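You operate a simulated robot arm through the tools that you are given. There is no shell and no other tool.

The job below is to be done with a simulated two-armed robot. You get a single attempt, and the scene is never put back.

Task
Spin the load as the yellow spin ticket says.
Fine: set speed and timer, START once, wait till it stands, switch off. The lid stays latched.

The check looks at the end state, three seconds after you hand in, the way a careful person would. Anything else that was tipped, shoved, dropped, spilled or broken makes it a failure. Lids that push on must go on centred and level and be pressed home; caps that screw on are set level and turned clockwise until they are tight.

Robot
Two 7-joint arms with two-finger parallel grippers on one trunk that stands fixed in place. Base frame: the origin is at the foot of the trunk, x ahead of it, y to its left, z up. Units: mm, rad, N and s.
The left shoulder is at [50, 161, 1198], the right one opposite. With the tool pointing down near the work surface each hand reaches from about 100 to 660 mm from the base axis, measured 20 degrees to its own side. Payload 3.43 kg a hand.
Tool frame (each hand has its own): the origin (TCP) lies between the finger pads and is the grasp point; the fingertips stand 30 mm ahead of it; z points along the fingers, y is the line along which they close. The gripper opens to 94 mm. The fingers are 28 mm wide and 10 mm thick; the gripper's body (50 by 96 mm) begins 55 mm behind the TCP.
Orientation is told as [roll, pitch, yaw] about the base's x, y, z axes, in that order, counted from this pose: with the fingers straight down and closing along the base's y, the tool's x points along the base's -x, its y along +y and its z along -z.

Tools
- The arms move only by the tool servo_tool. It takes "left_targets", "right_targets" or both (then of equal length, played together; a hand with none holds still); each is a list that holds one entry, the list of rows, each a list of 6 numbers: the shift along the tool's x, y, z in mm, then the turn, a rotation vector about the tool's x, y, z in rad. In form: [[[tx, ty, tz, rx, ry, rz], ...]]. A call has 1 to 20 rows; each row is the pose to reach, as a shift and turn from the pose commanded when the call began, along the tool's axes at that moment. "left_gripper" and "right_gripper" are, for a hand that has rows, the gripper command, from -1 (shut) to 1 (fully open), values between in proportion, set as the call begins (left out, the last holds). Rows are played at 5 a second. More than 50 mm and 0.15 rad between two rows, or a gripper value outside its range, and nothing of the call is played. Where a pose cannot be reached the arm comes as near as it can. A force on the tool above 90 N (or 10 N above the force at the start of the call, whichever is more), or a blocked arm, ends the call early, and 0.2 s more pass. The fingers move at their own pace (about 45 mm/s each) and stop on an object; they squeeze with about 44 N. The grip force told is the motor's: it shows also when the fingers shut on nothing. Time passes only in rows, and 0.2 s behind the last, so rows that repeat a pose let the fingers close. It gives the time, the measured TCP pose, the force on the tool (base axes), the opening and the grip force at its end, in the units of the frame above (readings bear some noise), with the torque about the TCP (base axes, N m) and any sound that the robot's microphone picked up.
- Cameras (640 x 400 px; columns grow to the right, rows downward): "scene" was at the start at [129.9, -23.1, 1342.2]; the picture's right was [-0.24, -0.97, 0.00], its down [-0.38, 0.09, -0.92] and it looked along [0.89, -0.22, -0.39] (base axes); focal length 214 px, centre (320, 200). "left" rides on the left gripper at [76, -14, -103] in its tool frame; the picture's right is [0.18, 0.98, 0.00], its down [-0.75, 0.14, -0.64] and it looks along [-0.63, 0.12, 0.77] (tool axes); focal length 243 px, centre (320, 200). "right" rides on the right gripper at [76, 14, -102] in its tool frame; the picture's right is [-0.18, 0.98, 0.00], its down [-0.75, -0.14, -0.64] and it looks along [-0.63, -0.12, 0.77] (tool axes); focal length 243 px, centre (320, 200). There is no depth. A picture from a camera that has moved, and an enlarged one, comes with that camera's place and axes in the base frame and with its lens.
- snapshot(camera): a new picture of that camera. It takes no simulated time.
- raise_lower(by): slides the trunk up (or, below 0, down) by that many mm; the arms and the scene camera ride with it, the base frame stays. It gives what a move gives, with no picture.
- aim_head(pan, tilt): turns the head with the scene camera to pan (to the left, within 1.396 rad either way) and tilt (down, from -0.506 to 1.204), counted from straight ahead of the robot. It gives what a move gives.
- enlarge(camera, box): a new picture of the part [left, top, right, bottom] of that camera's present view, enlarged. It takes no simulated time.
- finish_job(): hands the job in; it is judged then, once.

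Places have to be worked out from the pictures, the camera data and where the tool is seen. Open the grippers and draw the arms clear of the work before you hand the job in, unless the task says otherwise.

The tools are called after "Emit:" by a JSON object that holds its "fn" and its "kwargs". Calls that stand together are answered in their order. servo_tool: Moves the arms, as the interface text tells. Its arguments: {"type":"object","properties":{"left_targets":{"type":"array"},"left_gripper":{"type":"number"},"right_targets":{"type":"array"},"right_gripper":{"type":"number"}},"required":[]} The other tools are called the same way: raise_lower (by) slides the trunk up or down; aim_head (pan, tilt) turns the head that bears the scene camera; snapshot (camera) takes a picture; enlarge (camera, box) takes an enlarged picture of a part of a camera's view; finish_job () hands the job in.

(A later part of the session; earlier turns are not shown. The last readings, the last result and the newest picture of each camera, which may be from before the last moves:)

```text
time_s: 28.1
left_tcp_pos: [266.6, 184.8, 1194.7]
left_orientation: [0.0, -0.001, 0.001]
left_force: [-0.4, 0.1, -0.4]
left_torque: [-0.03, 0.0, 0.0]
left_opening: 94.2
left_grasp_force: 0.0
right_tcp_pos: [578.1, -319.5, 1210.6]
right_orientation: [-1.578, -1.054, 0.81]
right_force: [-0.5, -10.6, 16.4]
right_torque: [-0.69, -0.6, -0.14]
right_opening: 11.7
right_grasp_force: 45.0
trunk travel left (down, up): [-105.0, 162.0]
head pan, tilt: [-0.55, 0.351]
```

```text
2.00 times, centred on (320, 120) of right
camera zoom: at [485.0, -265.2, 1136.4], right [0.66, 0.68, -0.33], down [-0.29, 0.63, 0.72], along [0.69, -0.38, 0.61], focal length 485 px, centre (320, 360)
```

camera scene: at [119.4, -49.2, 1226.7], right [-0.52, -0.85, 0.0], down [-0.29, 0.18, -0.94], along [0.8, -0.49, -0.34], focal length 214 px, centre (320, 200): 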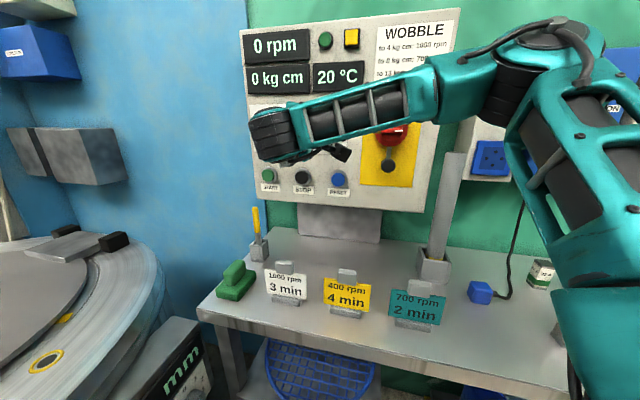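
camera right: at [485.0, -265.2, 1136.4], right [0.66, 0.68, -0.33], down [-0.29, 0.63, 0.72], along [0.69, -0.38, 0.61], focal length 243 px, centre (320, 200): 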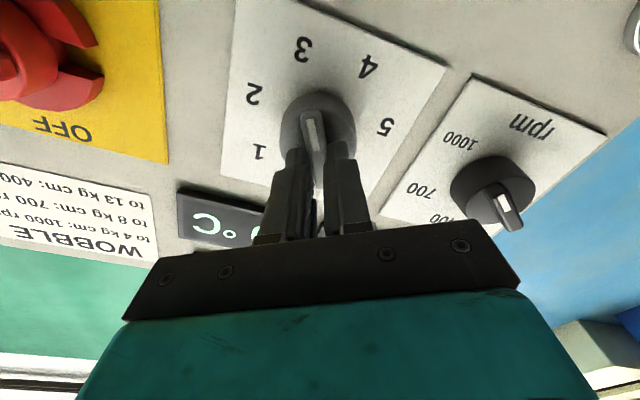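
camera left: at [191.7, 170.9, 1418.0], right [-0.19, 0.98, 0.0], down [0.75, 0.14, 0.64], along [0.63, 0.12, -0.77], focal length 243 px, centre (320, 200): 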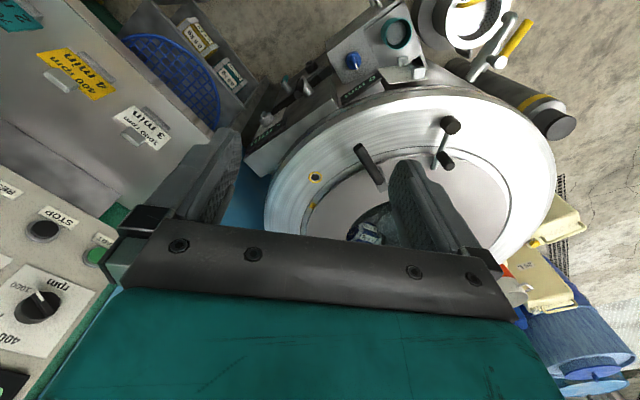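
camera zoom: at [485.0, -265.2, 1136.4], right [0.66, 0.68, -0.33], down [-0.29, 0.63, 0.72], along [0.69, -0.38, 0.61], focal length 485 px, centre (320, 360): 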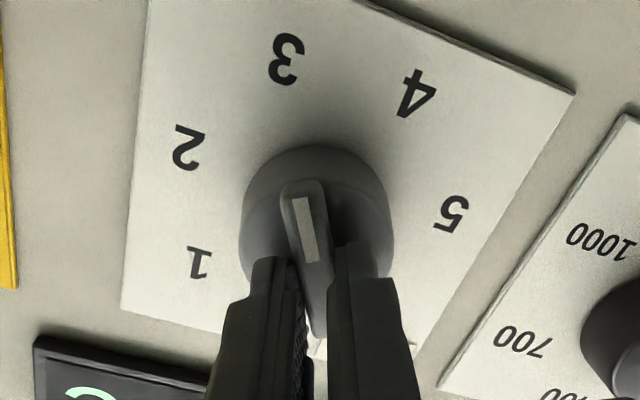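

The timer is at 3, but the rpm knob's pointer looks different from before. I'll enlarge it.

Emit:
{"fn": "enlarge", "kwargs": {"camera": "right", "box": [380, 70, 620, 250]}}

Emit:
{"fn": "enlarge", "kwargs": {"camera": "scene", "box": [235, 80, 355, 200]}}

```text
2.22 times, centred on (500, 160) of right
camera zoom: at [485.0, -265.2, 1136.4], right [0.66, 0.68, -0.33], down [-0.29, 0.63, 0.72], along [0.69, -0.38, 0.61], focal length 539 px, centre (-80, 289)
```

zoom: 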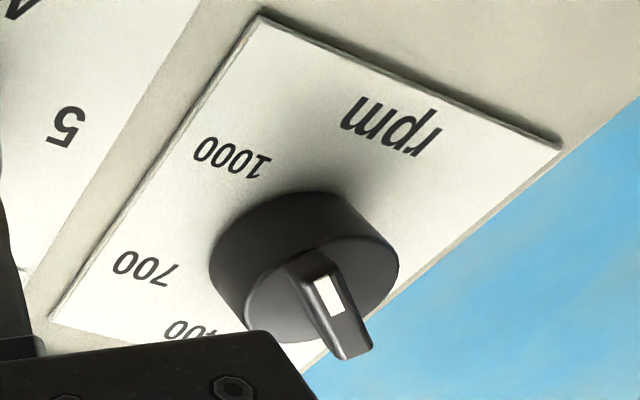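

```text
3.33 times, centred on (295, 140) of scene
camera zoom: at [117.9, -49.7, 1227.0], right [-0.52, -0.85, 0.0], down [-0.29, 0.18, -0.94], along [0.8, -0.49, -0.34], focal length 715 px, centre (403, 400)
```

zoom: 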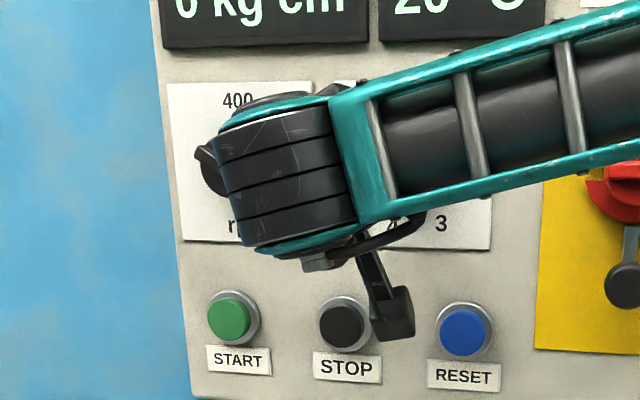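

The rpm knob is unchanged at 1000; it was only the viewing angle. The side force fits my grip being about 3 mm left of the knob axis. I'll correct for that and turn the last 50° to 4.

Emit:
{"fn": "servo_tool", "kwargs": {"right_targets": [[[0, -4, 0.5, 0, 0, 0], [0, -4, 0.5, 0, 0, 0.1454], [0, -4, 0.5, 0, 0, 0.2908], [0, -4, 0.5, 0, 0, 0.4362], [0, -4, 0.5, 0, 0, 0.5816], [0, -4, 0.5, 0, 0, 0.727], [0, -4, 0.5, 0, 0, 0.8727], [0, -4, 0.5, 0, 0, 0.8727]]]}}

Emit:
{"fn": "snapshot", "kwargs": {"camera": "right"}}

Emit:
{"fn": "enlarge", "kwargs": {"camera": "right", "box": [220, 20, 420, 220]}}

```text
time_s: 29.9
left_tcp_pos: [264.5, 185.0, 1195.6]
left_orientation: [0.0, -0.003, 0.002]
left_force: [0.3, 0.0, 0.2]
left_torque: [0.02, 0.02, 0.0]
left_opening: 94.0
left_grasp_force: 0.1
right_tcp_pos: [573.8, -321.6, 1209.9]
right_orientation: [1.574, -1.218, -2.346]
right_force: [-13.5, -5.2, 5.0]
right_torque: [-0.78, -0.71, -0.88]
right_opening: 11.7
right_grasp_force: 44.7
trunk travel left (down, up): [-105.0, 162.0]
head pan, tilt: [-0.55, 0.351]
```

```text
taken
camera right: at [527.2, -221.2, 1143.7], right [0.6, 0.62, 0.51], down [-0.73, 0.17, 0.66], along [0.32, -0.77, 0.55], focal length 243 px, centre (320, 200)
```

right: 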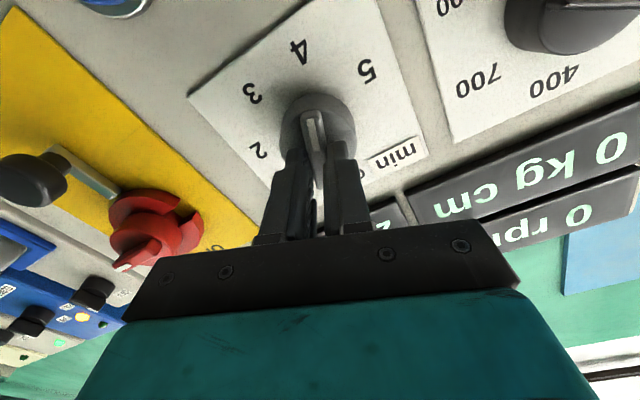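

```text
2.00 times, centred on (320, 120) of right
camera zoom: at [527.2, -221.2, 1143.7], right [0.6, 0.62, 0.51], down [-0.73, 0.17, 0.66], along [0.32, -0.77, 0.55], focal length 485 px, centre (320, 360)
```

zoom: 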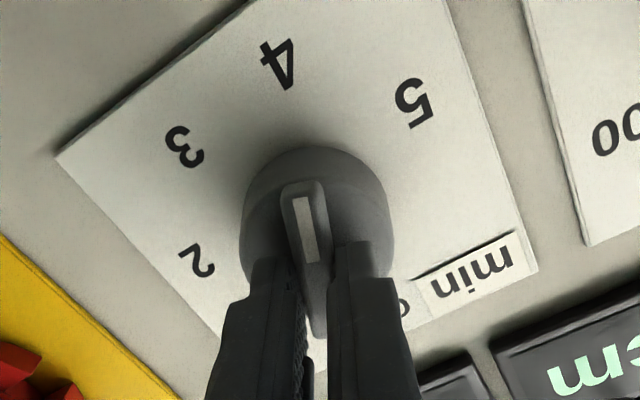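

The pointer is at 4. I'll open the fingers and retract straight back.

Emit:
{"fn": "servo_tool", "kwargs": {"right_targets": [[[0, 0, 0, 0, 0, 0], [0, 0, 0, 0, 0, 0], [0, 0, -2, 0, 0, 0], [0, 0, -20, 0, 0, 0], [0, 0, -45, 0, 0, 0], [0, 0, -70, 0, 0, 0], [0, 0, -70, 0, 0, 0]]], "right_gripper": -0.36}}

Emit:
{"fn": "snapshot", "kwargs": {"camera": "right"}}

Emit:
{"fn": "enlarge", "kwargs": {"camera": "right", "box": [220, 20, 420, 220]}}

```text
time_s: 31.5
left_tcp_pos: [267.4, 186.5, 1195.0]
left_orientation: [-0.001, -0.001, 0.001]
left_force: [0.2, 0.0, 0.3]
left_torque: [-0.05, 0.0, 0.02]
left_opening: 94.1
left_grasp_force: 0.0
right_tcp_pos: [526.7, -272.9, 1209.1]
right_orientation: [1.569, -1.221, -2.337]
right_force: [0.1, 0.1, 0.2]
right_torque: [-0.01, -0.01, 0.02]
right_opening: 29.8
right_grasp_force: 0.2
trunk travel left (down, up): [-105.0, 162.0]
head pan, tilt: [-0.55, 0.351]
```

```text
taken
camera right: at [479.6, -172.1, 1143.8], right [0.6, 0.62, 0.51], down [-0.73, 0.16, 0.66], along [0.33, -0.77, 0.55], focal length 243 px, centre (320, 200)
```

right: 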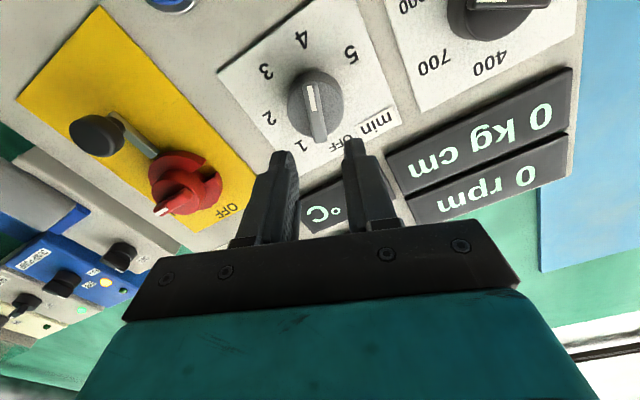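

```text
2.00 times, centred on (320, 120) of right
camera zoom: at [479.6, -172.1, 1143.8], right [0.6, 0.62, 0.51], down [-0.73, 0.16, 0.66], along [0.33, -0.77, 0.55], focal length 485 px, centre (320, 360)
```

zoom: 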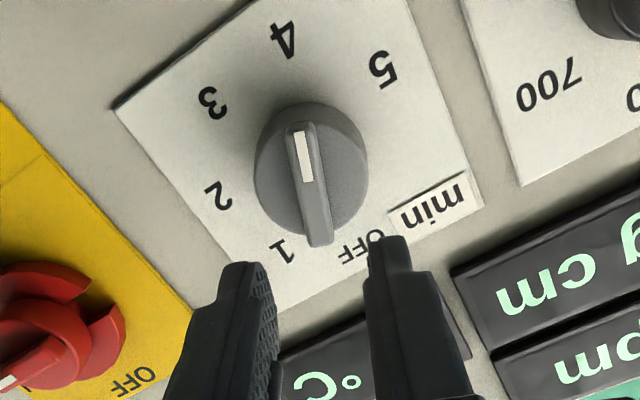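

The timer is set at 4. Next I move to the rpm knob, 144 mm left, rolling the hand to +120° so the fingers straddle its bar.

Emit:
{"fn": "servo_tool", "kwargs": {"right_targets": [[[4.4, 11.2, 0, 0, 0, 0.1454], [8.8, 22.3, 0, 0, 0, 0.2908], [13.2, 33.5, 0, 0, 0, 0.4362], [17.7, 44.7, 0, 0, 0, 0.5816], [22.1, 55.8, 0, 0, 0, 0.727], [26.5, 67, 0, 0, 0, 0.8727], [30.9, 78.2, 0, 0, 0, 1.018], [35.3, 89.3, 0, 0, 0, 1.1636], [39.8, 100.5, 0, 0, 0, 1.309], [44.2, 111.7, 0, 0, 0, 1.4544], [48.6, 122.8, 0, 0, 0, 1.6], [53, 134, 0, 0, 0, 1.745], [53, 134, 0, 0, 0, 1.745]]]}}

Emit:
{"fn": "snapshot", "kwargs": {"camera": "right"}}

Emit:
{"fn": "snapshot", "kwargs": {"camera": "scene"}}

```text
time_s: 34.3
left_tcp_pos: [267.1, 183.8, 1193.7]
left_orientation: [0.0, 0.0, 0.001]
left_force: [0.0, -0.3, -0.1]
left_torque: [0.0, 0.01, -0.04]
left_opening: 93.8
left_grasp_force: 0.1
right_tcp_pos: [577.4, -251.9, 1201.7]
right_orientation: [1.57, 0.527, -2.336]
right_force: [-0.2, 0.3, 0.1]
right_torque: [0.01, -0.02, 0.01]
right_opening: 30.1
right_grasp_force: 0.1
right hand out of reach, approached as far as the arm can: row 4, 5, 6, 7, 8, 9, 10, 11, 12, 13
trunk travel left (down, up): [-105.0, 162.0]
head pan, tilt: [-0.55, 0.351]
```

```text
taken
camera right: at [544.1, -138.9, 1252.2], right [-0.45, -0.47, 0.76], down [-0.87, 0.03, -0.5], along [0.22, -0.88, -0.42], focal length 243 px, centre (320, 200)
```

right: 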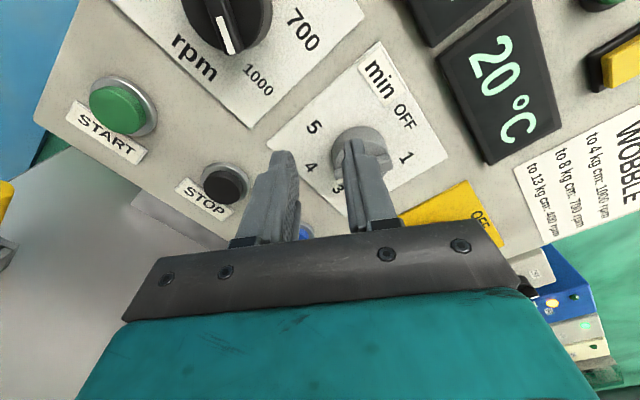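

```text
taken
camera scene: at [119.4, -49.2, 1226.7], right [-0.52, -0.85, 0.0], down [-0.29, 0.18, -0.94], along [0.8, -0.49, -0.34], focal length 214 px, centre (320, 200)
```

scene: 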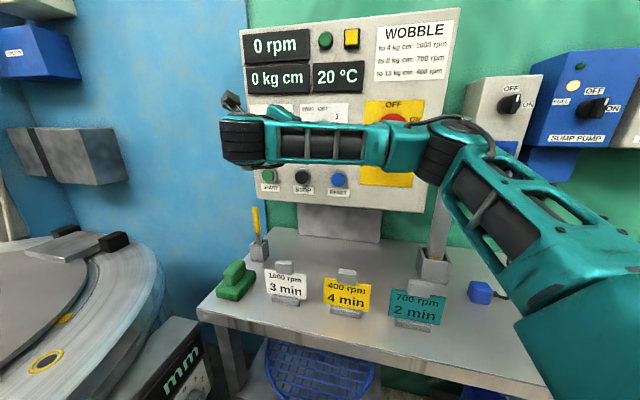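

The right arm runs out of reach this far left; its forearm comes in from the right. The left arm suits rpm and START better, so I'll pull the right hand back and out to the right.

Emit:
{"fn": "servo_tool", "kwargs": {"right_targets": [[[-10, 6, -10, 0, 0, -0.14], [-22, 12, -20, 0, 0, -0.28], [-35, 20, -30, 0, 0, -0.42], [-49, 28, -38, 0, 0, -0.56], [-63, 36, -46, 0, 0, -0.7], [-77, 45, -53, 0, 0, -0.84], [-91, 53, -60, 0, 0, -0.98], [-105, 61, -67, 0, 0, -1.12], [-119, 69, -74, 0, 0, -1.26], [-133, 77, -80, 0, 0, -1.4], [-147, 85, -86, 0, 0, -1.54], [-161, 93, -92, 0, 0, -1.68], [-175, 101, -98, 0, 0, -1.82], [-189, 109, -104, 0, 0, -1.96], [-209, 121, -110, 0, 0, -2.094]]]}}

Emit:
{"fn": "snapshot", "kwargs": {"camera": "scene"}}

Emit:
{"fn": "enlarge", "kwargs": {"camera": "scene", "box": [235, 0, 475, 220]}}

```text
time_s: 37.5
left_tcp_pos: [266.9, 184.5, 1195.7]
left_orientation: [0.0, 0.0, 0.002]
left_force: [-0.5, -0.1, -0.2]
left_torque: [-0.02, 0.03, -0.02]
left_opening: 93.9
left_grasp_force: 0.1
right_tcp_pos: [355.2, -352.5, 1225.6]
right_orientation: [-0.652, -1.57, -0.117]
right_force: [0.3, 0.4, 0.4]
right_torque: [0.0, -0.04, 0.05]
right_opening: 30.2
right_grasp_force: 0.0
right hand out of reach, approached as far as the arm can: row 13, 14, 15
trunk travel left (down, up): [-105.0, 162.0]
head pan, tilt: [-0.55, 0.351]
```

```text
taken
camera scene: at [119.1, -49.4, 1226.7], right [-0.52, -0.85, 0.0], down [-0.29, 0.18, -0.94], along [0.8, -0.49, -0.34], focal length 214 px, centre (320, 200)
```

scene: 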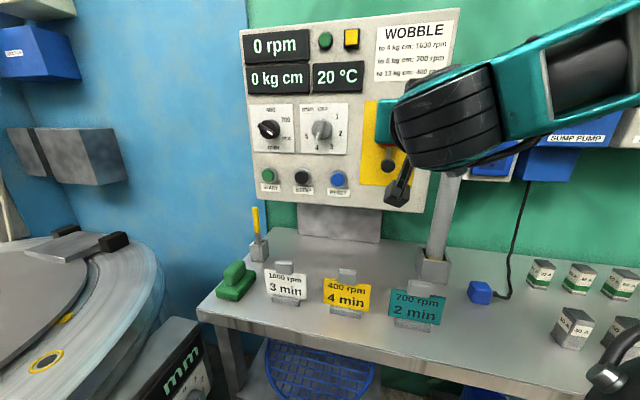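

```text
1.82 times, centred on (355, 110) of scene
camera zoom: at [119.1, -49.4, 1226.7], right [-0.52, -0.85, 0.0], down [-0.29, 0.18, -0.94], along [0.8, -0.49, -0.34], focal length 390 px, centre (256, 364)
```

zoom: 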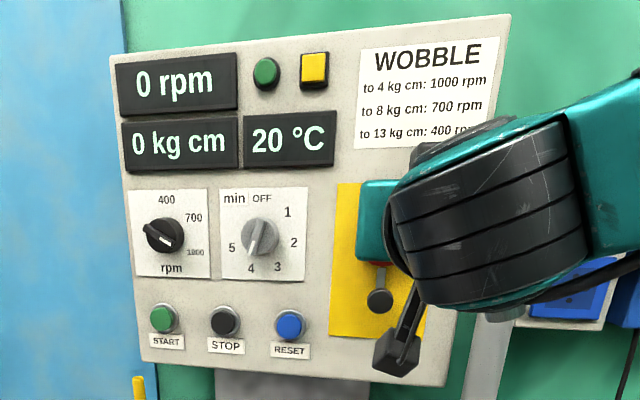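

The right hand is parked clear, and the panel still shows rpm at 1000 and timer at 4. Now I yaw the left hand to face the panel, moving forward over the drum at z≈1195, well above it.

Emit:
{"fn": "servo_tool", "kwargs": {"left_targets": [[[-13, -17, 0, 0, 0, 0.128], [-27, -33, 0, 0, 0, 0.256], [-40, -50, 0, 0, 0, 0.384], [-53, -67, 0, 0, 0, 0.512], [-67, -83, 0, 0, 0, 0.64], [-80, -100, 0, 0, 0, 0.768]]], "left_gripper": -0.36}}

Emit:
{"fn": "snapshot", "kwargs": {"camera": "left"}}

```text
time_s: 38.9
left_tcp_pos: [347.5, 85.4, 1195.4]
left_orientation: [-0.001, 0.0, -0.769]
left_force: [-0.2, 0.2, 0.9]
left_torque: [-0.01, -0.01, -0.01]
left_opening: 30.2
left_grasp_force: 0.0
right_tcp_pos: [355.2, -351.6, 1223.9]
right_orientation: [0.49, -1.57, -1.258]
right_force: [0.0, 0.0, -0.3]
right_torque: [-0.04, 0.0, -0.01]
right_opening: 29.9
right_grasp_force: 0.1
trunk travel left (down, up): [-105.0, 162.0]
head pan, tilt: [-0.55, 0.351]
```

```text
taken
camera left: at [282.7, 129.0, 1298.0], right [0.55, 0.83, 0.0], down [0.64, -0.42, 0.64], along [0.54, -0.35, -0.77], focal length 243 px, centre (320, 200)
```

left: 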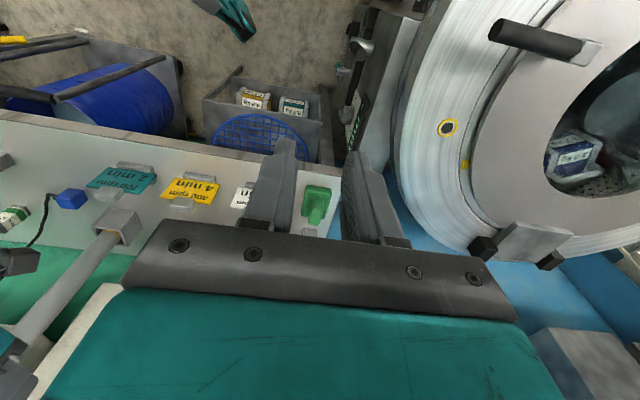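

The left camera shows a clear route. I'll pitch the left hand forward while moving to about 230 mm in front of the rpm knob.

Emit:
{"fn": "servo_tool", "kwargs": {"left_targets": [[[-25, 1, -1, 0, -0.143, 0], [-50, 2, -2, 0, -0.286, 0], [-76, 3, -3, 0, -0.429, 0], [-101, 4, -4, 0, -0.571, 0], [-127, 5, -5, 0, -0.714, 0], [-152, 6, -6, 0, -0.857, 0], [-178, 7, -7, 0, -1.0, 0], [-203, 8, -8, 0, -1.143, 0], [-229, 9, -9, 0, -1.286, 0], [-254, 10, -10, 0, -1.429, 0], [-279, 11, -10, 0, -1.571, 0], [-279, 11, -10, 0, -1.571, 0]]]}}

Emit:
{"fn": "snapshot", "kwargs": {"camera": "left"}}

Emit:
{"fn": "snapshot", "kwargs": {"camera": "scene"}}

```text
time_s: 41.5
left_tcp_pos: [555.6, -101.3, 1205.8]
left_orientation: [3.074, -1.57, 2.442]
left_force: [-0.2, -0.4, -0.2]
left_torque: [0.01, -0.01, 0.0]
left_opening: 30.4
left_grasp_force: 0.2
right_tcp_pos: [355.8, -352.5, 1224.2]
right_orientation: [0.665, -1.572, -1.433]
right_force: [-0.6, -0.2, -0.3]
right_torque: [-0.01, -0.01, -0.04]
right_opening: 30.1
right_grasp_force: 0.0
trunk travel left (down, up): [-105.0, 162.0]
head pan, tilt: [-0.55, 0.351]
```

```text
taken
camera left: at [471.8, -40.2, 1129.1], right [0.68, 0.71, -0.18], down [-0.37, 0.55, 0.75], along [0.63, -0.45, 0.63], focal length 243 px, centre (320, 200)
```

left: 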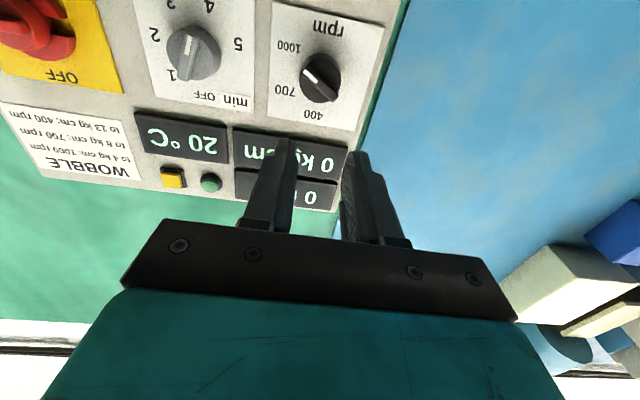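

```text
taken
camera scene: at [119.4, -49.3, 1226.7], right [-0.52, -0.85, 0.0], down [-0.29, 0.18, -0.94], along [0.8, -0.49, -0.34], focal length 214 px, centre (320, 200)
```

scene: 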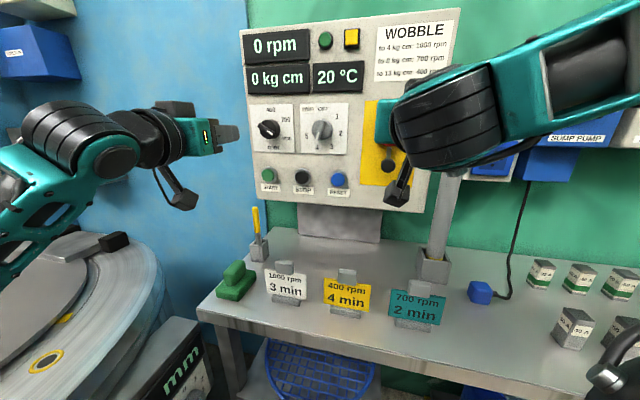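

The left arm reaches easily, the rpm knob sits on the tool axis, and the blue wall recedes away behind the panel. I'll roll the hand +120° and advance 90 mm.

Emit:
{"fn": "servo_tool", "kwargs": {"left_targets": [[[0, 0, 6, 0, 0, 0.1496], [0, 0, 13, 0, 0, 0.2992], [0, 0, 19, 0, 0, 0.4488], [0, 0, 26, 0, 0, 0.5984], [0, 0, 32, 0, 0, 0.748], [0, 0, 39, 0, 0, 0.8976], [0, 0, 45, 0, 0, 1.0472], [0, 0, 52, 0, 0, 1.1968], [0, 0, 58, 0, 0, 1.3464], [0, 0, 65, 0, 0, 1.496], [0, 0, 71, 0, 0, 1.6456], [0, 0, 78, 0, 0, 1.7952], [0, 0, 84, 0, 0, 1.9448], [0, 0, 90, 0, 0, 2.0944], [0, 0, 90, 0, 0, 2.0944]]]}}

Emit:
{"fn": "snapshot", "kwargs": {"camera": "left"}}

Emit:
{"fn": "enlarge", "kwargs": {"camera": "left", "box": [220, 20, 420, 220]}}

```text
time_s: 44.7
left_tcp_pos: [620.0, -162.7, 1204.5]
left_orientation: [1.57, 0.525, -2.337]
left_force: [-0.4, -0.6, -0.4]
left_torque: [0.02, 0.01, 0.0]
left_opening: 29.9
left_grasp_force: 0.2
right_tcp_pos: [355.6, -351.0, 1224.6]
right_orientation: [0.699, -1.572, -1.466]
right_force: [-0.8, 0.5, -0.1]
right_torque: [-0.04, 0.01, 0.04]
right_opening: 30.0
right_grasp_force: 0.1
trunk travel left (down, up): [-105.0, 162.0]
head pan, tilt: [-0.55, 0.351]
```

```text
taken
camera left: at [598.2, -38.6, 1230.9], right [-0.23, -0.24, 0.94], down [-0.96, -0.07, -0.26], along [0.13, -0.97, -0.21], focal length 243 px, centre (320, 200)
```

left: 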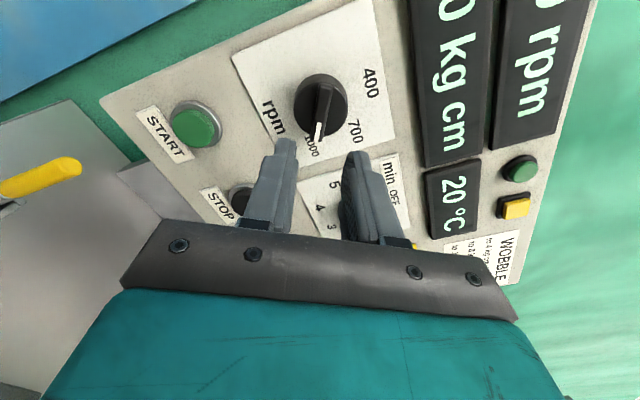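

```text
2.00 times, centred on (320, 120) of left
camera zoom: at [598.2, -38.6, 1230.9], right [-0.23, -0.24, 0.94], down [-0.96, -0.07, -0.26], along [0.13, -0.97, -0.21], focal length 485 px, centre (320, 360)
```

zoom: 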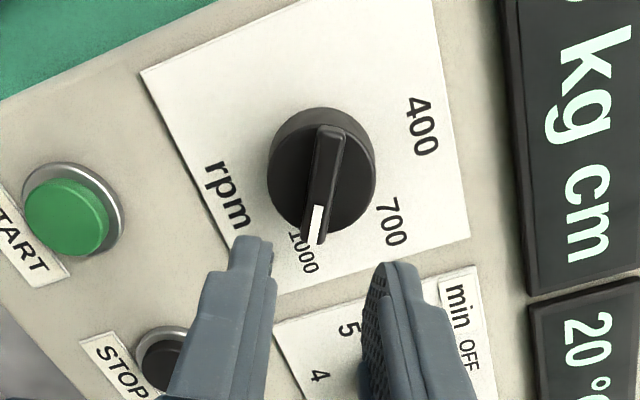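

Roll +120° was reached without limits and the bar is nearly centred. I'll shift 1.5 mm, advance 60 mm and check.

Emit:
{"fn": "servo_tool", "kwargs": {"left_targets": [[[0, 1.5, 25, 0, 0, 0], [0, 1.5, 45, 0, 0, 0], [0, 1.5, 60, 0, 0, 0], [0, 1.5, 60, 0, 0, 0]]]}}

Emit:
{"fn": "enlarge", "kwargs": {"camera": "left", "box": [220, 20, 420, 220]}}

Emit:
{"fn": "enlarge", "kwargs": {"camera": "scene", "box": [200, 60, 360, 220]}}

```text
time_s: 45.7
left_tcp_pos: [664.9, -204.6, 1206.8]
left_orientation: [1.572, 0.524, -2.336]
left_force: [-0.2, 0.5, 0.4]
left_torque: [0.0, -0.01, 0.04]
left_opening: 30.3
left_grasp_force: 0.0
right_tcp_pos: [355.7, -352.3, 1224.1]
right_orientation: [0.664, -1.57, -1.432]
right_force: [-0.1, -0.6, -0.1]
right_torque: [-0.01, -0.02, 0.0]
right_opening: 30.2
right_grasp_force: 0.1
trunk travel left (down, up): [-105.0, 162.0]
head pan, tilt: [-0.55, 0.351]
```

```text
2.00 times, centred on (320, 120) of left
camera zoom: at [641.6, -80.9, 1231.9], right [-0.23, -0.24, 0.94], down [-0.96, -0.08, -0.26], along [0.13, -0.97, -0.21], focal length 485 px, centre (320, 360)
```

zoom: 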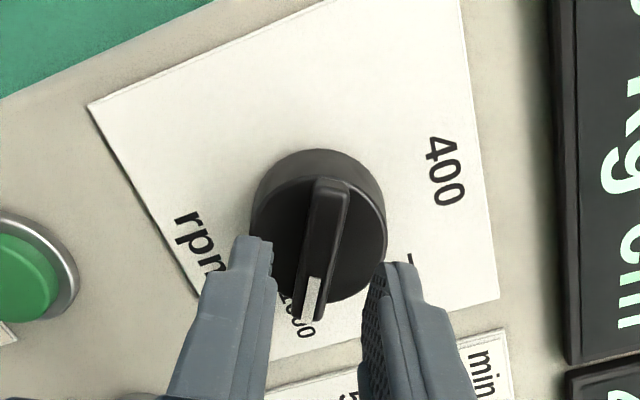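

```text
2.50 times, centred on (280, 140) of scene
camera zoom: at [119.4, -49.3, 1226.7], right [-0.52, -0.85, 0.0], down [-0.29, 0.18, -0.94], along [0.8, -0.49, -0.34], focal length 536 px, centre (420, 350)
```

zoom: 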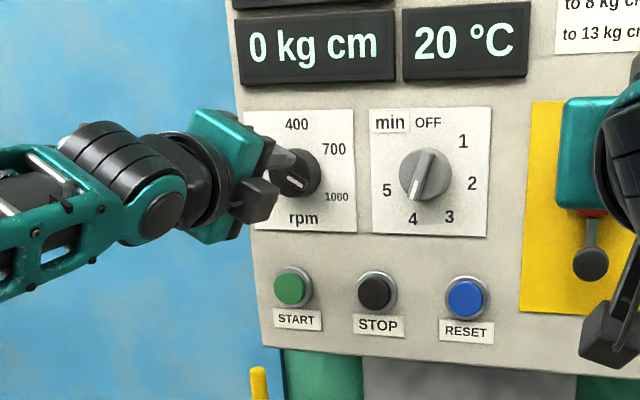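

Well aligned, with the tips near n=-651. I'll advance 13 mm, then probe further.

Emit:
{"fn": "servo_tool", "kwargs": {"left_targets": [[[0, 0, 5, 0, 0, 0], [0, 0, 10, 0, 0, 0], [0, 0, 13, 0, 0, 0], [0, 0, 13, 0, 0, 0]]]}}

Emit:
{"fn": "servo_tool", "kwargs": {"left_targets": [[[0, 0, 2, 0, 0, 0], [0, 0, 4, 0, 0, 0], [0, 0, 4, 0, 0, 0]]]}}

Emit:
{"fn": "enlarge", "kwargs": {"camera": "left", "box": [220, 20, 420, 220]}}

```text
time_s: 46.7
left_tcp_pos: [673.2, -215.0, 1205.6]
left_orientation: [1.572, 0.523, -2.336]
left_force: [-0.2, -0.8, 0.1]
left_torque: [0.0, 0.04, -0.01]
left_opening: 30.0
left_grasp_force: 0.1
right_tcp_pos: [355.9, -351.6, 1224.6]
right_orientation: [0.68, -1.57, -1.447]
right_force: [0.1, 0.3, -0.2]
right_torque: [0.0, 0.05, 0.0]
right_opening: 30.0
right_grasp_force: 0.0
trunk travel left (down, up): [-105.0, 162.0]
head pan, tilt: [-0.55, 0.351]
```

```text
time_s: 47.5
left_tcp_pos: [675.7, -217.1, 1206.4]
left_orientation: [1.57, 0.525, -2.336]
left_force: [-0.3, 0.3, 0.3]
left_torque: [0.01, -0.01, 0.05]
left_opening: 30.0
left_grasp_force: 0.1
right_tcp_pos: [355.3, -351.1, 1224.4]
right_orientation: [0.689, -1.571, -1.458]
right_force: [0.4, 0.2, -0.2]
right_torque: [0.0, 0.01, 0.0]
right_opening: 30.3
right_grasp_force: 0.1
trunk travel left (down, up): [-105.0, 162.0]
head pan, tilt: [-0.55, 0.351]
```

```text
2.00 times, centred on (320, 120) of left
camera zoom: at [653.2, -92.7, 1232.8], right [-0.23, -0.24, 0.94], down [-0.96, -0.08, -0.25], along [0.13, -0.97, -0.21], focal length 485 px, centre (320, 360)
```

zoom: 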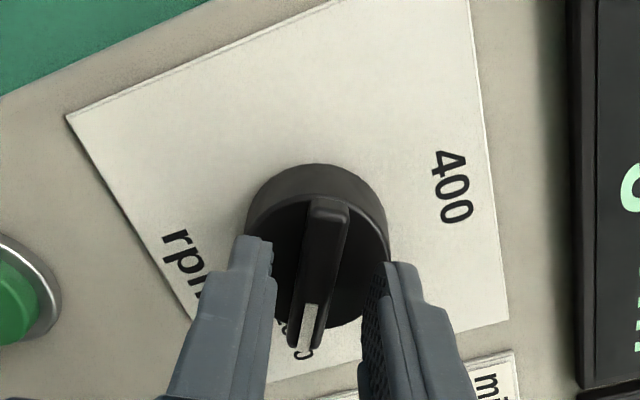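

No contact yet; this knob's face seems a few mm deeper. I'll advance further in small steps.

Emit:
{"fn": "servo_tool", "kwargs": {"left_targets": [[[0, 0, 2, 0, 0, 0], [0, 0, 4, 0, 0, 0], [0, 0, 4, 0, 0, 0]]]}}

Emit:
{"fn": "servo_tool", "kwargs": {"left_targets": [[[0, 0, 2, 0, 0, 0], [0, 0, 4, 0, 0, 0], [0, 0, 4, 0, 0, 0]]]}}

Emit:
{"fn": "enlarge", "kwargs": {"camera": "left", "box": [220, 20, 420, 220]}}

```text
time_s: 48.3
left_tcp_pos: [675.4, -222.2, 1204.5]
left_orientation: [1.568, 0.524, -2.349]
left_force: [0.0, -0.7, 1.0]
left_torque: [-0.01, 0.02, -0.01]
left_opening: 30.3
left_grasp_force: 0.0
left hand out of reach, approached as far as the arm can: row 2
right_tcp_pos: [354.9, -350.8, 1225.1]
right_orientation: [0.678, -1.57, -1.446]
right_force: [0.3, 0.2, -0.2]
right_torque: [0.03, 0.02, 0.03]
right_opening: 30.0
right_grasp_force: 0.0
trunk travel left (down, up): [-105.0, 162.0]
head pan, tilt: [-0.55, 0.351]
```

```text
time_s: 49.1
left_tcp_pos: [679.2, -220.1, 1205.7]
left_orientation: [1.571, 0.523, -2.338]
left_force: [0.0, -0.7, 0.2]
left_torque: [-0.01, 0.01, 0.02]
left_opening: 30.2
left_grasp_force: 0.1
left hand out of reach, approached as far as the arm can: row 1, 2, 3
right_tcp_pos: [355.5, -351.4, 1223.6]
right_orientation: [0.657, -1.572, -1.424]
right_force: [0.5, -0.3, -0.6]
right_torque: [-0.02, 0.0, -0.03]
right_opening: 30.0
right_grasp_force: 0.1
trunk travel left (down, up): [-105.0, 162.0]
head pan, tilt: [-0.55, 0.351]
```

```text
2.00 times, centred on (320, 120) of left
camera zoom: at [655.4, -95.3, 1232.1], right [-0.23, -0.24, 0.94], down [-0.96, -0.08, -0.26], along [0.13, -0.97, -0.21], focal length 485 px, centre (320, 360)
```

zoom: 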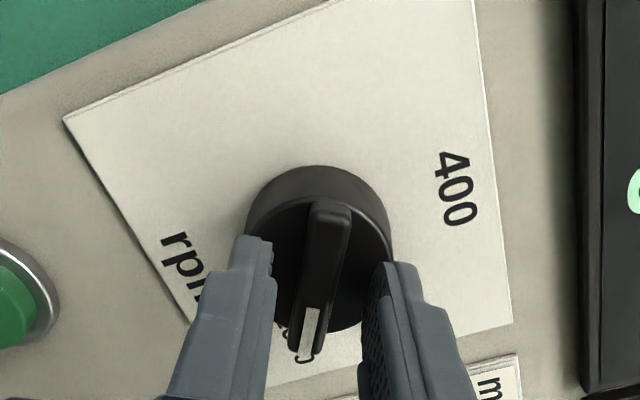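

The left arm is at its reach limit here; the shoulder sits about 127 mm below the knob. I'll back off 50 mm, raise the trunk 120 mm so the shoulder is level with the knob, and lower the hand to compensate.

Emit:
{"fn": "servo_tool", "kwargs": {"left_targets": [[[0, 0, -10, 0, 0, 0], [0, 0, -30, 0, 0, 0], [0, 0, -60, 0, 0, 0], [0, 0, -60, 0, 0, 0]]]}}

Emit:
{"fn": "raise_lower", "kwargs": {"by": 120}}

Emit:
{"fn": "servo_tool", "kwargs": {"left_targets": [[[-15, -26, 0, 0, 0, 0], [-30, -52, 0, 0, 0, 0], [-45, -78, 0, 0, 0, 0], [-60, -104, 0, 0, 0, 0], [-60, -104, 0, 0, 0, 0]]]}}

Emit:
{"fn": "enlarge", "kwargs": {"camera": "left", "box": [220, 20, 420, 220]}}

```text
time_s: 50.1
left_tcp_pos: [634.0, -177.7, 1206.8]
left_orientation: [1.572, 0.523, -2.336]
left_force: [-0.8, -0.2, 0.3]
left_torque: [-0.01, 0.01, 0.0]
left_opening: 30.0
left_grasp_force: 0.1
left hand out of reach, approached as far as the arm can: row 1, 2
right_tcp_pos: [355.9, -351.5, 1225.1]
right_orientation: [0.35, -1.57, -1.114]
right_force: [-0.3, 0.7, -0.6]
right_torque: [0.01, 0.0, 0.02]
right_opening: 29.9
right_grasp_force: 0.0
trunk travel left (down, up): [-105.0, 162.0]
head pan, tilt: [-0.55, 0.351]
```

```text
time_s: 51.6
left_tcp_pos: [634.1, -177.8, 1325.7]
left_orientation: [1.571, 0.524, -2.339]
left_force: [0.0, -0.1, -0.5]
left_torque: [0.0, -0.02, -0.02]
left_opening: 30.1
left_grasp_force: 0.2
right_tcp_pos: [355.6, -352.1, 1344.4]
right_orientation: [0.548, -1.57, -1.315]
right_force: [0.7, -0.7, 0.3]
right_torque: [0.02, -0.02, -0.01]
right_opening: 30.1
right_grasp_force: 0.0
trunk travel left (down, up): [-225.0, 42.0]
head pan, tilt: [-0.55, 0.351]
```

```text
time_s: 52.8
left_tcp_pos: [633.0, -177.9, 1208.2]
left_orientation: [1.571, 0.524, -2.337]
left_force: [-0.1, 0.2, 0.4]
left_torque: [0.0, -0.01, 0.01]
left_opening: 30.3
left_grasp_force: 0.0
right_tcp_pos: [356.1, -351.8, 1345.6]
right_orientation: [0.809, -1.572, -1.576]
right_force: [0.2, 0.0, -0.3]
right_torque: [0.03, 0.0, 0.02]
right_opening: 30.1
right_grasp_force: 0.0
trunk travel left (down, up): [-225.0, 42.0]
head pan, tilt: [-0.55, 0.351]
```

```text
2.00 times, centred on (320, 120) of left
camera zoom: at [609.9, -54.3, 1233.3], right [-0.23, -0.24, 0.94], down [-0.96, -0.08, -0.25], along [0.13, -0.97, -0.21], focal length 485 px, centre (320, 360)
```

zoom: 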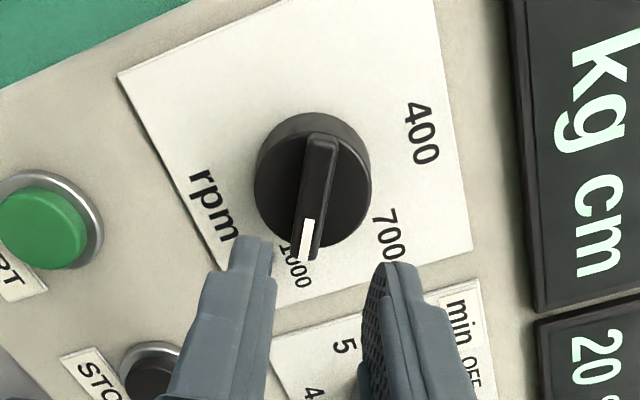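

The bar is centred. I'll advance 60 mm, then probe in 3 mm steps.

Emit:
{"fn": "servo_tool", "kwargs": {"left_targets": [[[1, -1.5, 20, 0, 0, 0], [1, -1.5, 40, 0, 0, 0], [1, -1.5, 55, 0, 0, 0], [1, -1.5, 60, 0, 0, 0], [1, -1.5, 60, 0, 0, 0]]]}}

Emit:
{"fn": "servo_tool", "kwargs": {"left_targets": [[[0, 0, 2, 0, 0, 0], [0, 0, 4, 0, 0, 0], [0, 0, 4, 0, 0, 0]]]}}

Emit:
{"fn": "enlarge", "kwargs": {"camera": "left", "box": [220, 20, 420, 220]}}

```text
time_s: 54.0
left_tcp_pos: [678.0, -218.9, 1205.0]
left_orientation: [1.571, 0.522, -2.336]
left_force: [-0.5, 1.0, -0.3]
left_torque: [-0.04, -0.04, 0.01]
left_opening: 30.0
left_grasp_force: 0.0
right_tcp_pos: [356.0, -351.8, 1345.6]
right_orientation: [0.666, -1.572, -1.434]
right_force: [0.3, -0.6, 0.2]
right_torque: [0.01, -0.01, -0.01]
right_opening: 30.3
right_grasp_force: 0.1
trunk travel left (down, up): [-225.0, 42.0]
head pan, tilt: [-0.55, 0.351]
```

```text
time_s: 54.8
left_tcp_pos: [680.2, -220.9, 1205.8]
left_orientation: [1.572, 0.526, -2.339]
left_force: [-1.7, 1.5, -0.6]
left_torque: [-0.01, -0.02, -0.08]
left_opening: 29.8
left_grasp_force: 0.0
right_tcp_pos: [355.6, -351.1, 1344.3]
right_orientation: [1.087, -1.57, -1.854]
right_force: [1.6, -0.3, -0.6]
right_torque: [0.0, 0.03, -0.03]
right_opening: 30.1
right_grasp_force: 0.0
trunk travel left (down, up): [-225.0, 42.0]
head pan, tilt: [-0.55, 0.351]
```

```text
2.00 times, centred on (320, 120) of left
camera zoom: at [657.1, -97.1, 1232.1], right [-0.23, -0.24, 0.94], down [-0.96, -0.07, -0.25], along [0.13, -0.97, -0.21], focal length 485 px, centre (320, 360)
```

zoom: 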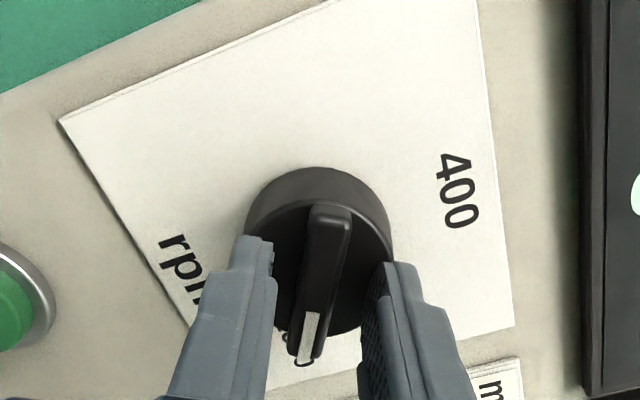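

A light contact of about 2 N shows the tips at the knob face. I'll back off 1.5 mm and close on the bar.

Emit:
{"fn": "servo_tool", "kwargs": {"left_targets": [[[0, 0, -1.5, 0, 0, 0], [0, 0, -1.5, 0, 0, 0], [0, 0, -1.5, 0, 0, 0], [0, 0, -1.5, 0, 0, 0], [0, 0, -1.5, 0, 0, 0]]], "left_gripper": -1}}

Emit:
{"fn": "enlarge", "kwargs": {"camera": "left", "box": [220, 20, 420, 220]}}

```text
time_s: 56.0
left_tcp_pos: [680.6, -220.1, 1205.4]
left_orientation: [1.572, 0.525, -2.337]
left_force: [1.4, -0.6, -1.8]
left_torque: [-0.3, -0.29, 0.14]
left_opening: 11.8
left_grasp_force: 44.7
right_tcp_pos: [356.9, -352.4, 1343.6]
right_orientation: [0.362, -1.57, -1.132]
right_force: [-0.3, 0.0, 0.5]
right_torque: [0.01, -0.02, -0.04]
right_opening: 30.3
right_grasp_force: 0.0
trunk travel left (down, up): [-225.0, 42.0]
head pan, tilt: [-0.55, 0.351]
```

```text
2.00 times, centred on (320, 120) of left
camera zoom: at [657.4, -96.3, 1231.5], right [-0.23, -0.24, 0.94], down [-0.96, -0.08, -0.25], along [0.13, -0.97, -0.21], focal length 485 px, centre (320, 360)
```

zoom: 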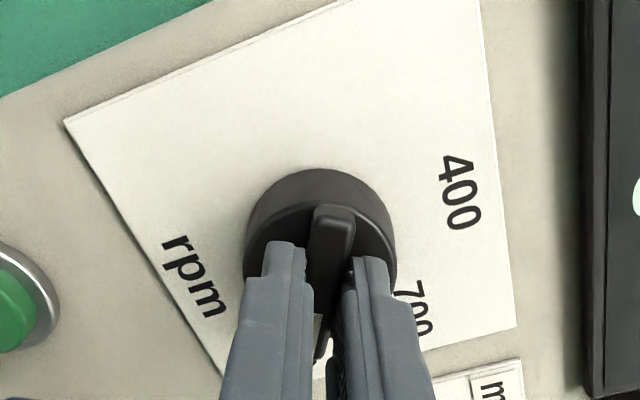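

Gripped with little side force. I'll turn 60° counter-clockwise to 700 and check.

Emit:
{"fn": "servo_tool", "kwargs": {"left_targets": [[[0, 0, 0, 0, 0, -0.131], [0, 0, 0, 0, 0, -0.262], [0, 0, 0, 0, 0, -0.393], [0, 0, 0, 0, 0, -0.524], [0, 0, 0, 0, 0, -0.655], [0, 0, 0, 0, 0, -0.786], [0, 0, 0, 0, 0, -0.917], [0, 0, 0, 0, 0, -1.0472], [0, 0, 0, 0, 0, -1.0472]]]}}

Emit:
{"fn": "snapshot", "kwargs": {"camera": "left"}}

```text
time_s: 58.0
left_tcp_pos: [681.1, -220.1, 1205.4]
left_orientation: [1.569, -0.527, -2.335]
left_force: [-3.4, -1.0, -4.0]
left_torque: [0.68, 0.72, 0.91]
left_opening: 11.9
left_grasp_force: 44.7
right_tcp_pos: [354.5, -352.6, 1344.5]
right_orientation: [0.703, -1.569, -1.47]
right_force: [0.0, 0.2, 0.4]
right_torque: [-0.01, 0.03, 0.01]
right_opening: 30.1
right_grasp_force: 0.0
trunk travel left (down, up): [-225.0, 42.0]
head pan, tilt: [-0.55, 0.351]
```

```text
taken
camera left: at [647.3, -106.5, 1154.7], right [0.45, 0.47, 0.76], down [-0.86, 0.03, 0.5], along [0.22, -0.88, 0.42], focal length 243 px, centre (320, 200)
```

left: 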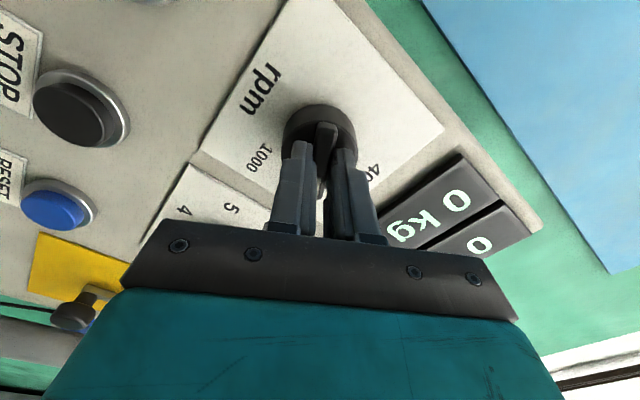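

Forces stay low, so I'm well on the knob axis. I'll turn another 60° counter-clockwise to 400.

Emit:
{"fn": "servo_tool", "kwargs": {"left_targets": [[[0, 0, 0, 0, 0, -0.131], [0, 0, 0, 0, 0, -0.262], [0, 0, 0, 0, 0, -0.393], [0, 0, 0, 0, 0, -0.524], [0, 0, 0, 0, 0, -0.655], [0, 0, 0, 0, 0, -0.786], [0, 0, 0, 0, 0, -0.917], [0, 0, 0, 0, 0, -1.0472], [0, 0, 0, 0, 0, -1.0472]]]}}

Emit:
{"fn": "snapshot", "kwargs": {"camera": "left"}}

Emit:
{"fn": "enlarge", "kwargs": {"camera": "left", "box": [220, 20, 420, 220]}}

```text
time_s: 60.0
left_tcp_pos: [680.4, -220.8, 1203.7]
left_orientation: [-1.205, -1.567, 0.438]
left_force: [-2.9, -4.0, -5.1]
left_torque: [0.86, 0.77, -0.59]
left_opening: 12.0
left_grasp_force: 44.5
right_tcp_pos: [355.8, -352.4, 1344.4]
right_orientation: [0.623, -1.568, -1.389]
right_force: [-0.8, -0.2, -0.1]
right_torque: [0.01, 0.03, -0.04]
right_opening: 30.1
right_grasp_force: 0.0
trunk travel left (down, up): [-225.0, 42.0]
head pan, tilt: [-0.55, 0.351]
```

```text
taken
camera left: at [596.3, -159.5, 1128.7], right [0.68, 0.71, -0.19], down [-0.36, 0.55, 0.75], along [0.63, -0.45, 0.63], focal length 243 px, centre (320, 200)
```

left: 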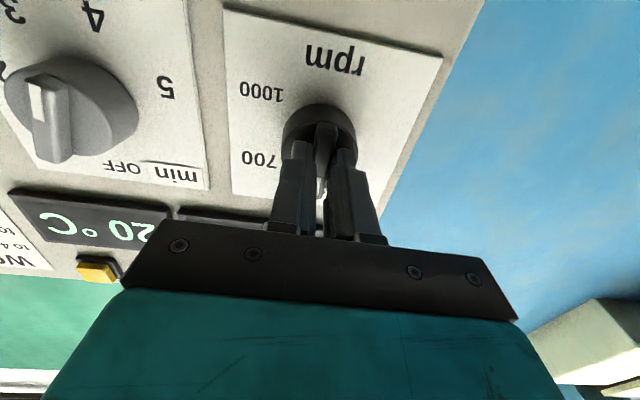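

```text
2.00 times, centred on (320, 120) of left
camera zoom: at [596.3, -159.5, 1128.7], right [0.68, 0.71, -0.19], down [-0.36, 0.55, 0.75], along [0.63, -0.45, 0.63], focal length 485 px, centre (320, 360)
```

zoom: 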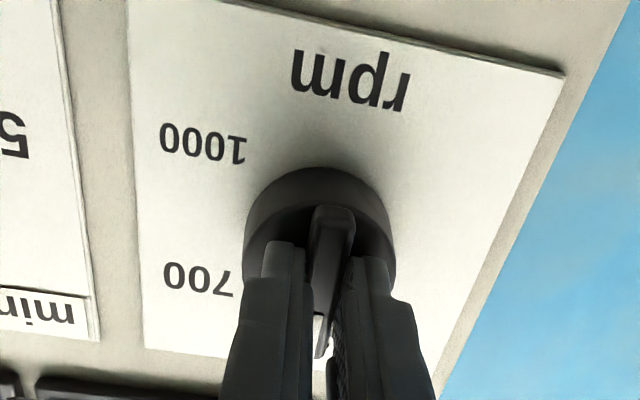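

The bar is vertical with the white mark up at 400. I'll release and retract.

Emit:
{"fn": "servo_tool", "kwargs": {"left_targets": [[[0, 0, 0, 0, 0, 0], [0, 0, 0, 0, 0, 0], [0, 0, -2, 0, 0, 0], [0, 0, -20, 0, 0, 0], [0, 0, -45, 0, 0, 0], [0, 0, -75, 0, 0, 0], [0, 0, -90, 0, 0, 0], [0, 0, -90, 0, 0, 0]]], "left_gripper": -0.36}}

Emit:
{"fn": "snapshot", "kwargs": {"camera": "left"}}

Emit:
{"fn": "enlarge", "kwargs": {"camera": "scene", "box": [230, 60, 470, 260]}}

```text
time_s: 61.8
left_tcp_pos: [614.1, -157.6, 1204.6]
left_orientation: [0.332, -1.571, -1.098]
left_force: [0.3, 0.1, -1.0]
left_torque: [0.0, 0.01, -0.01]
left_opening: 30.0
left_grasp_force: 0.0
right_tcp_pos: [355.2, -351.5, 1344.3]
right_orientation: [0.627, -1.57, -1.393]
right_force: [0.2, 0.5, 0.1]
right_torque: [0.02, -0.04, -0.01]
right_opening: 30.3
right_grasp_force: 0.2
trunk travel left (down, up): [-225.0, 42.0]
head pan, tilt: [-0.55, 0.351]
```

```text
taken
camera left: at [530.5, -95.3, 1129.8], right [0.68, 0.71, -0.18], down [-0.36, 0.55, 0.75], along [0.63, -0.45, 0.63], focal length 243 px, centre (320, 200)
```

left: 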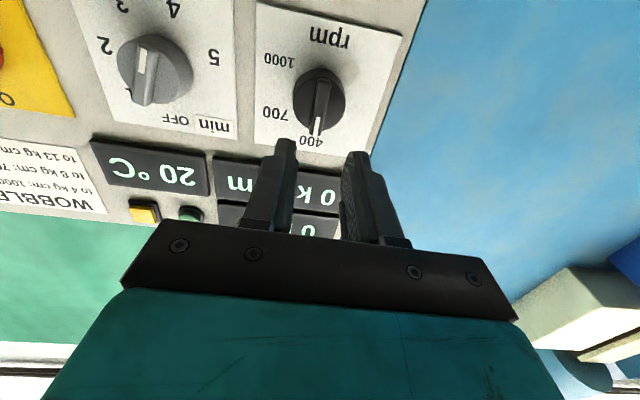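

```text
2.00 times, centred on (350, 160) of scene
camera zoom: at [119.4, -49.2, 1346.7], right [-0.52, -0.85, 0.0], down [-0.29, 0.18, -0.94], along [0.8, -0.49, -0.34], focal length 429 px, centre (260, 280)
```

zoom: 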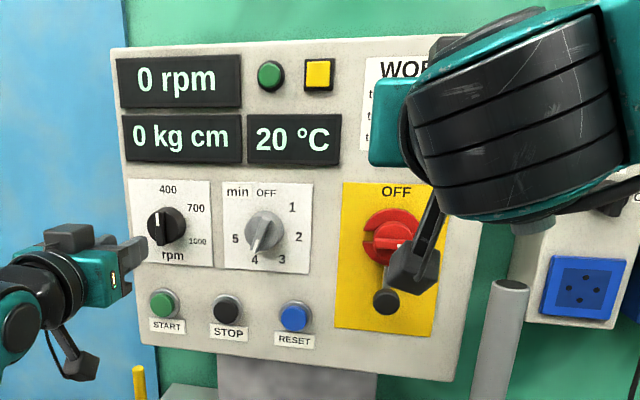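

rpm now reads 400 and the timer 4. For START (about p=-328, z≈1080) I'll lower the trunk 110 mm, close the left fingers and move in front of the button.

Emit:
{"fn": "raise_lower", "kwargs": {"by": -110}}

Emit:
{"fn": "servo_tool", "kwargs": {"left_targets": [[[5, 5, 0, 0, 0, 0], [10, 10, 0, 0, 0, 0], [14.5, 14, 0, 0, 0, 0], [14.5, 14, 0, 0, 0, 0], [14.5, 14, 0, 0, 0, 0]]], "left_gripper": -1}}

Emit:
{"fn": "snapshot", "kwargs": {"camera": "left"}}

Emit:
{"fn": "snapshot", "kwargs": {"camera": "scene"}}

```text
time_s: 63.2
left_tcp_pos: [615.4, -158.6, 1095.7]
left_orientation: [3.054, -1.571, 2.463]
left_force: [-0.1, 0.2, 0.4]
left_torque: [0.0, -0.01, 0.0]
left_opening: 30.0
left_grasp_force: 0.1
right_tcp_pos: [355.6, -351.5, 1233.5]
right_orientation: [0.914, -1.57, -1.68]
right_force: [0.2, 0.0, 0.2]
right_torque: [-0.01, 0.04, 0.02]
right_opening: 30.2
right_grasp_force: 0.0
trunk travel left (down, up): [-115.0, 152.0]
head pan, tilt: [-0.55, 0.351]
```

```text
time_s: 64.4
left_tcp_pos: [623.0, -145.5, 1080.9]
left_orientation: [-2.803, -1.57, 2.037]
left_force: [0.0, 0.0, 0.1]
left_torque: [0.0, -0.03, 0.0]
left_opening: 0.0
left_grasp_force: 33.1
right_tcp_pos: [355.7, -351.6, 1234.8]
right_orientation: [0.672, -1.572, -1.438]
right_force: [0.7, 0.3, -0.5]
right_torque: [0.0, 0.0, -0.02]
right_opening: 30.0
right_grasp_force: 0.1
trunk travel left (down, up): [-115.0, 152.0]
head pan, tilt: [-0.55, 0.351]
```

```text
taken
camera left: at [540.1, -84.6, 1005.1], right [0.68, 0.71, -0.18], down [-0.36, 0.55, 0.75], along [0.63, -0.45, 0.63], focal length 243 px, centre (320, 200)
```

left: 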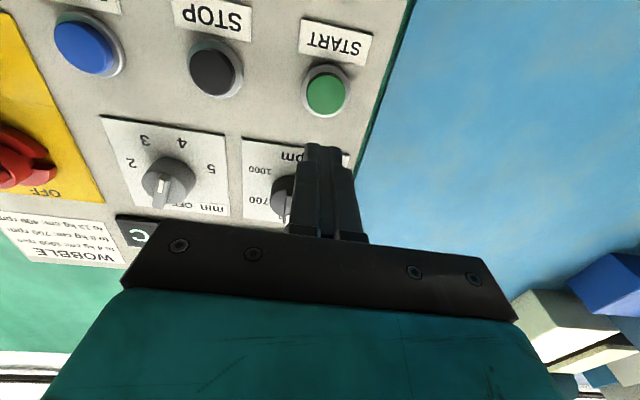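

```text
taken
camera scene: at [119.4, -49.2, 1236.7], right [-0.52, -0.85, 0.0], down [-0.29, 0.18, -0.94], along [0.8, -0.49, -0.34], focal length 214 px, centre (320, 200)
```

scene: 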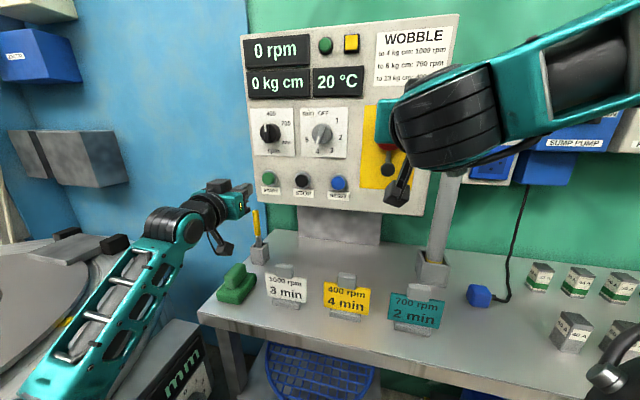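

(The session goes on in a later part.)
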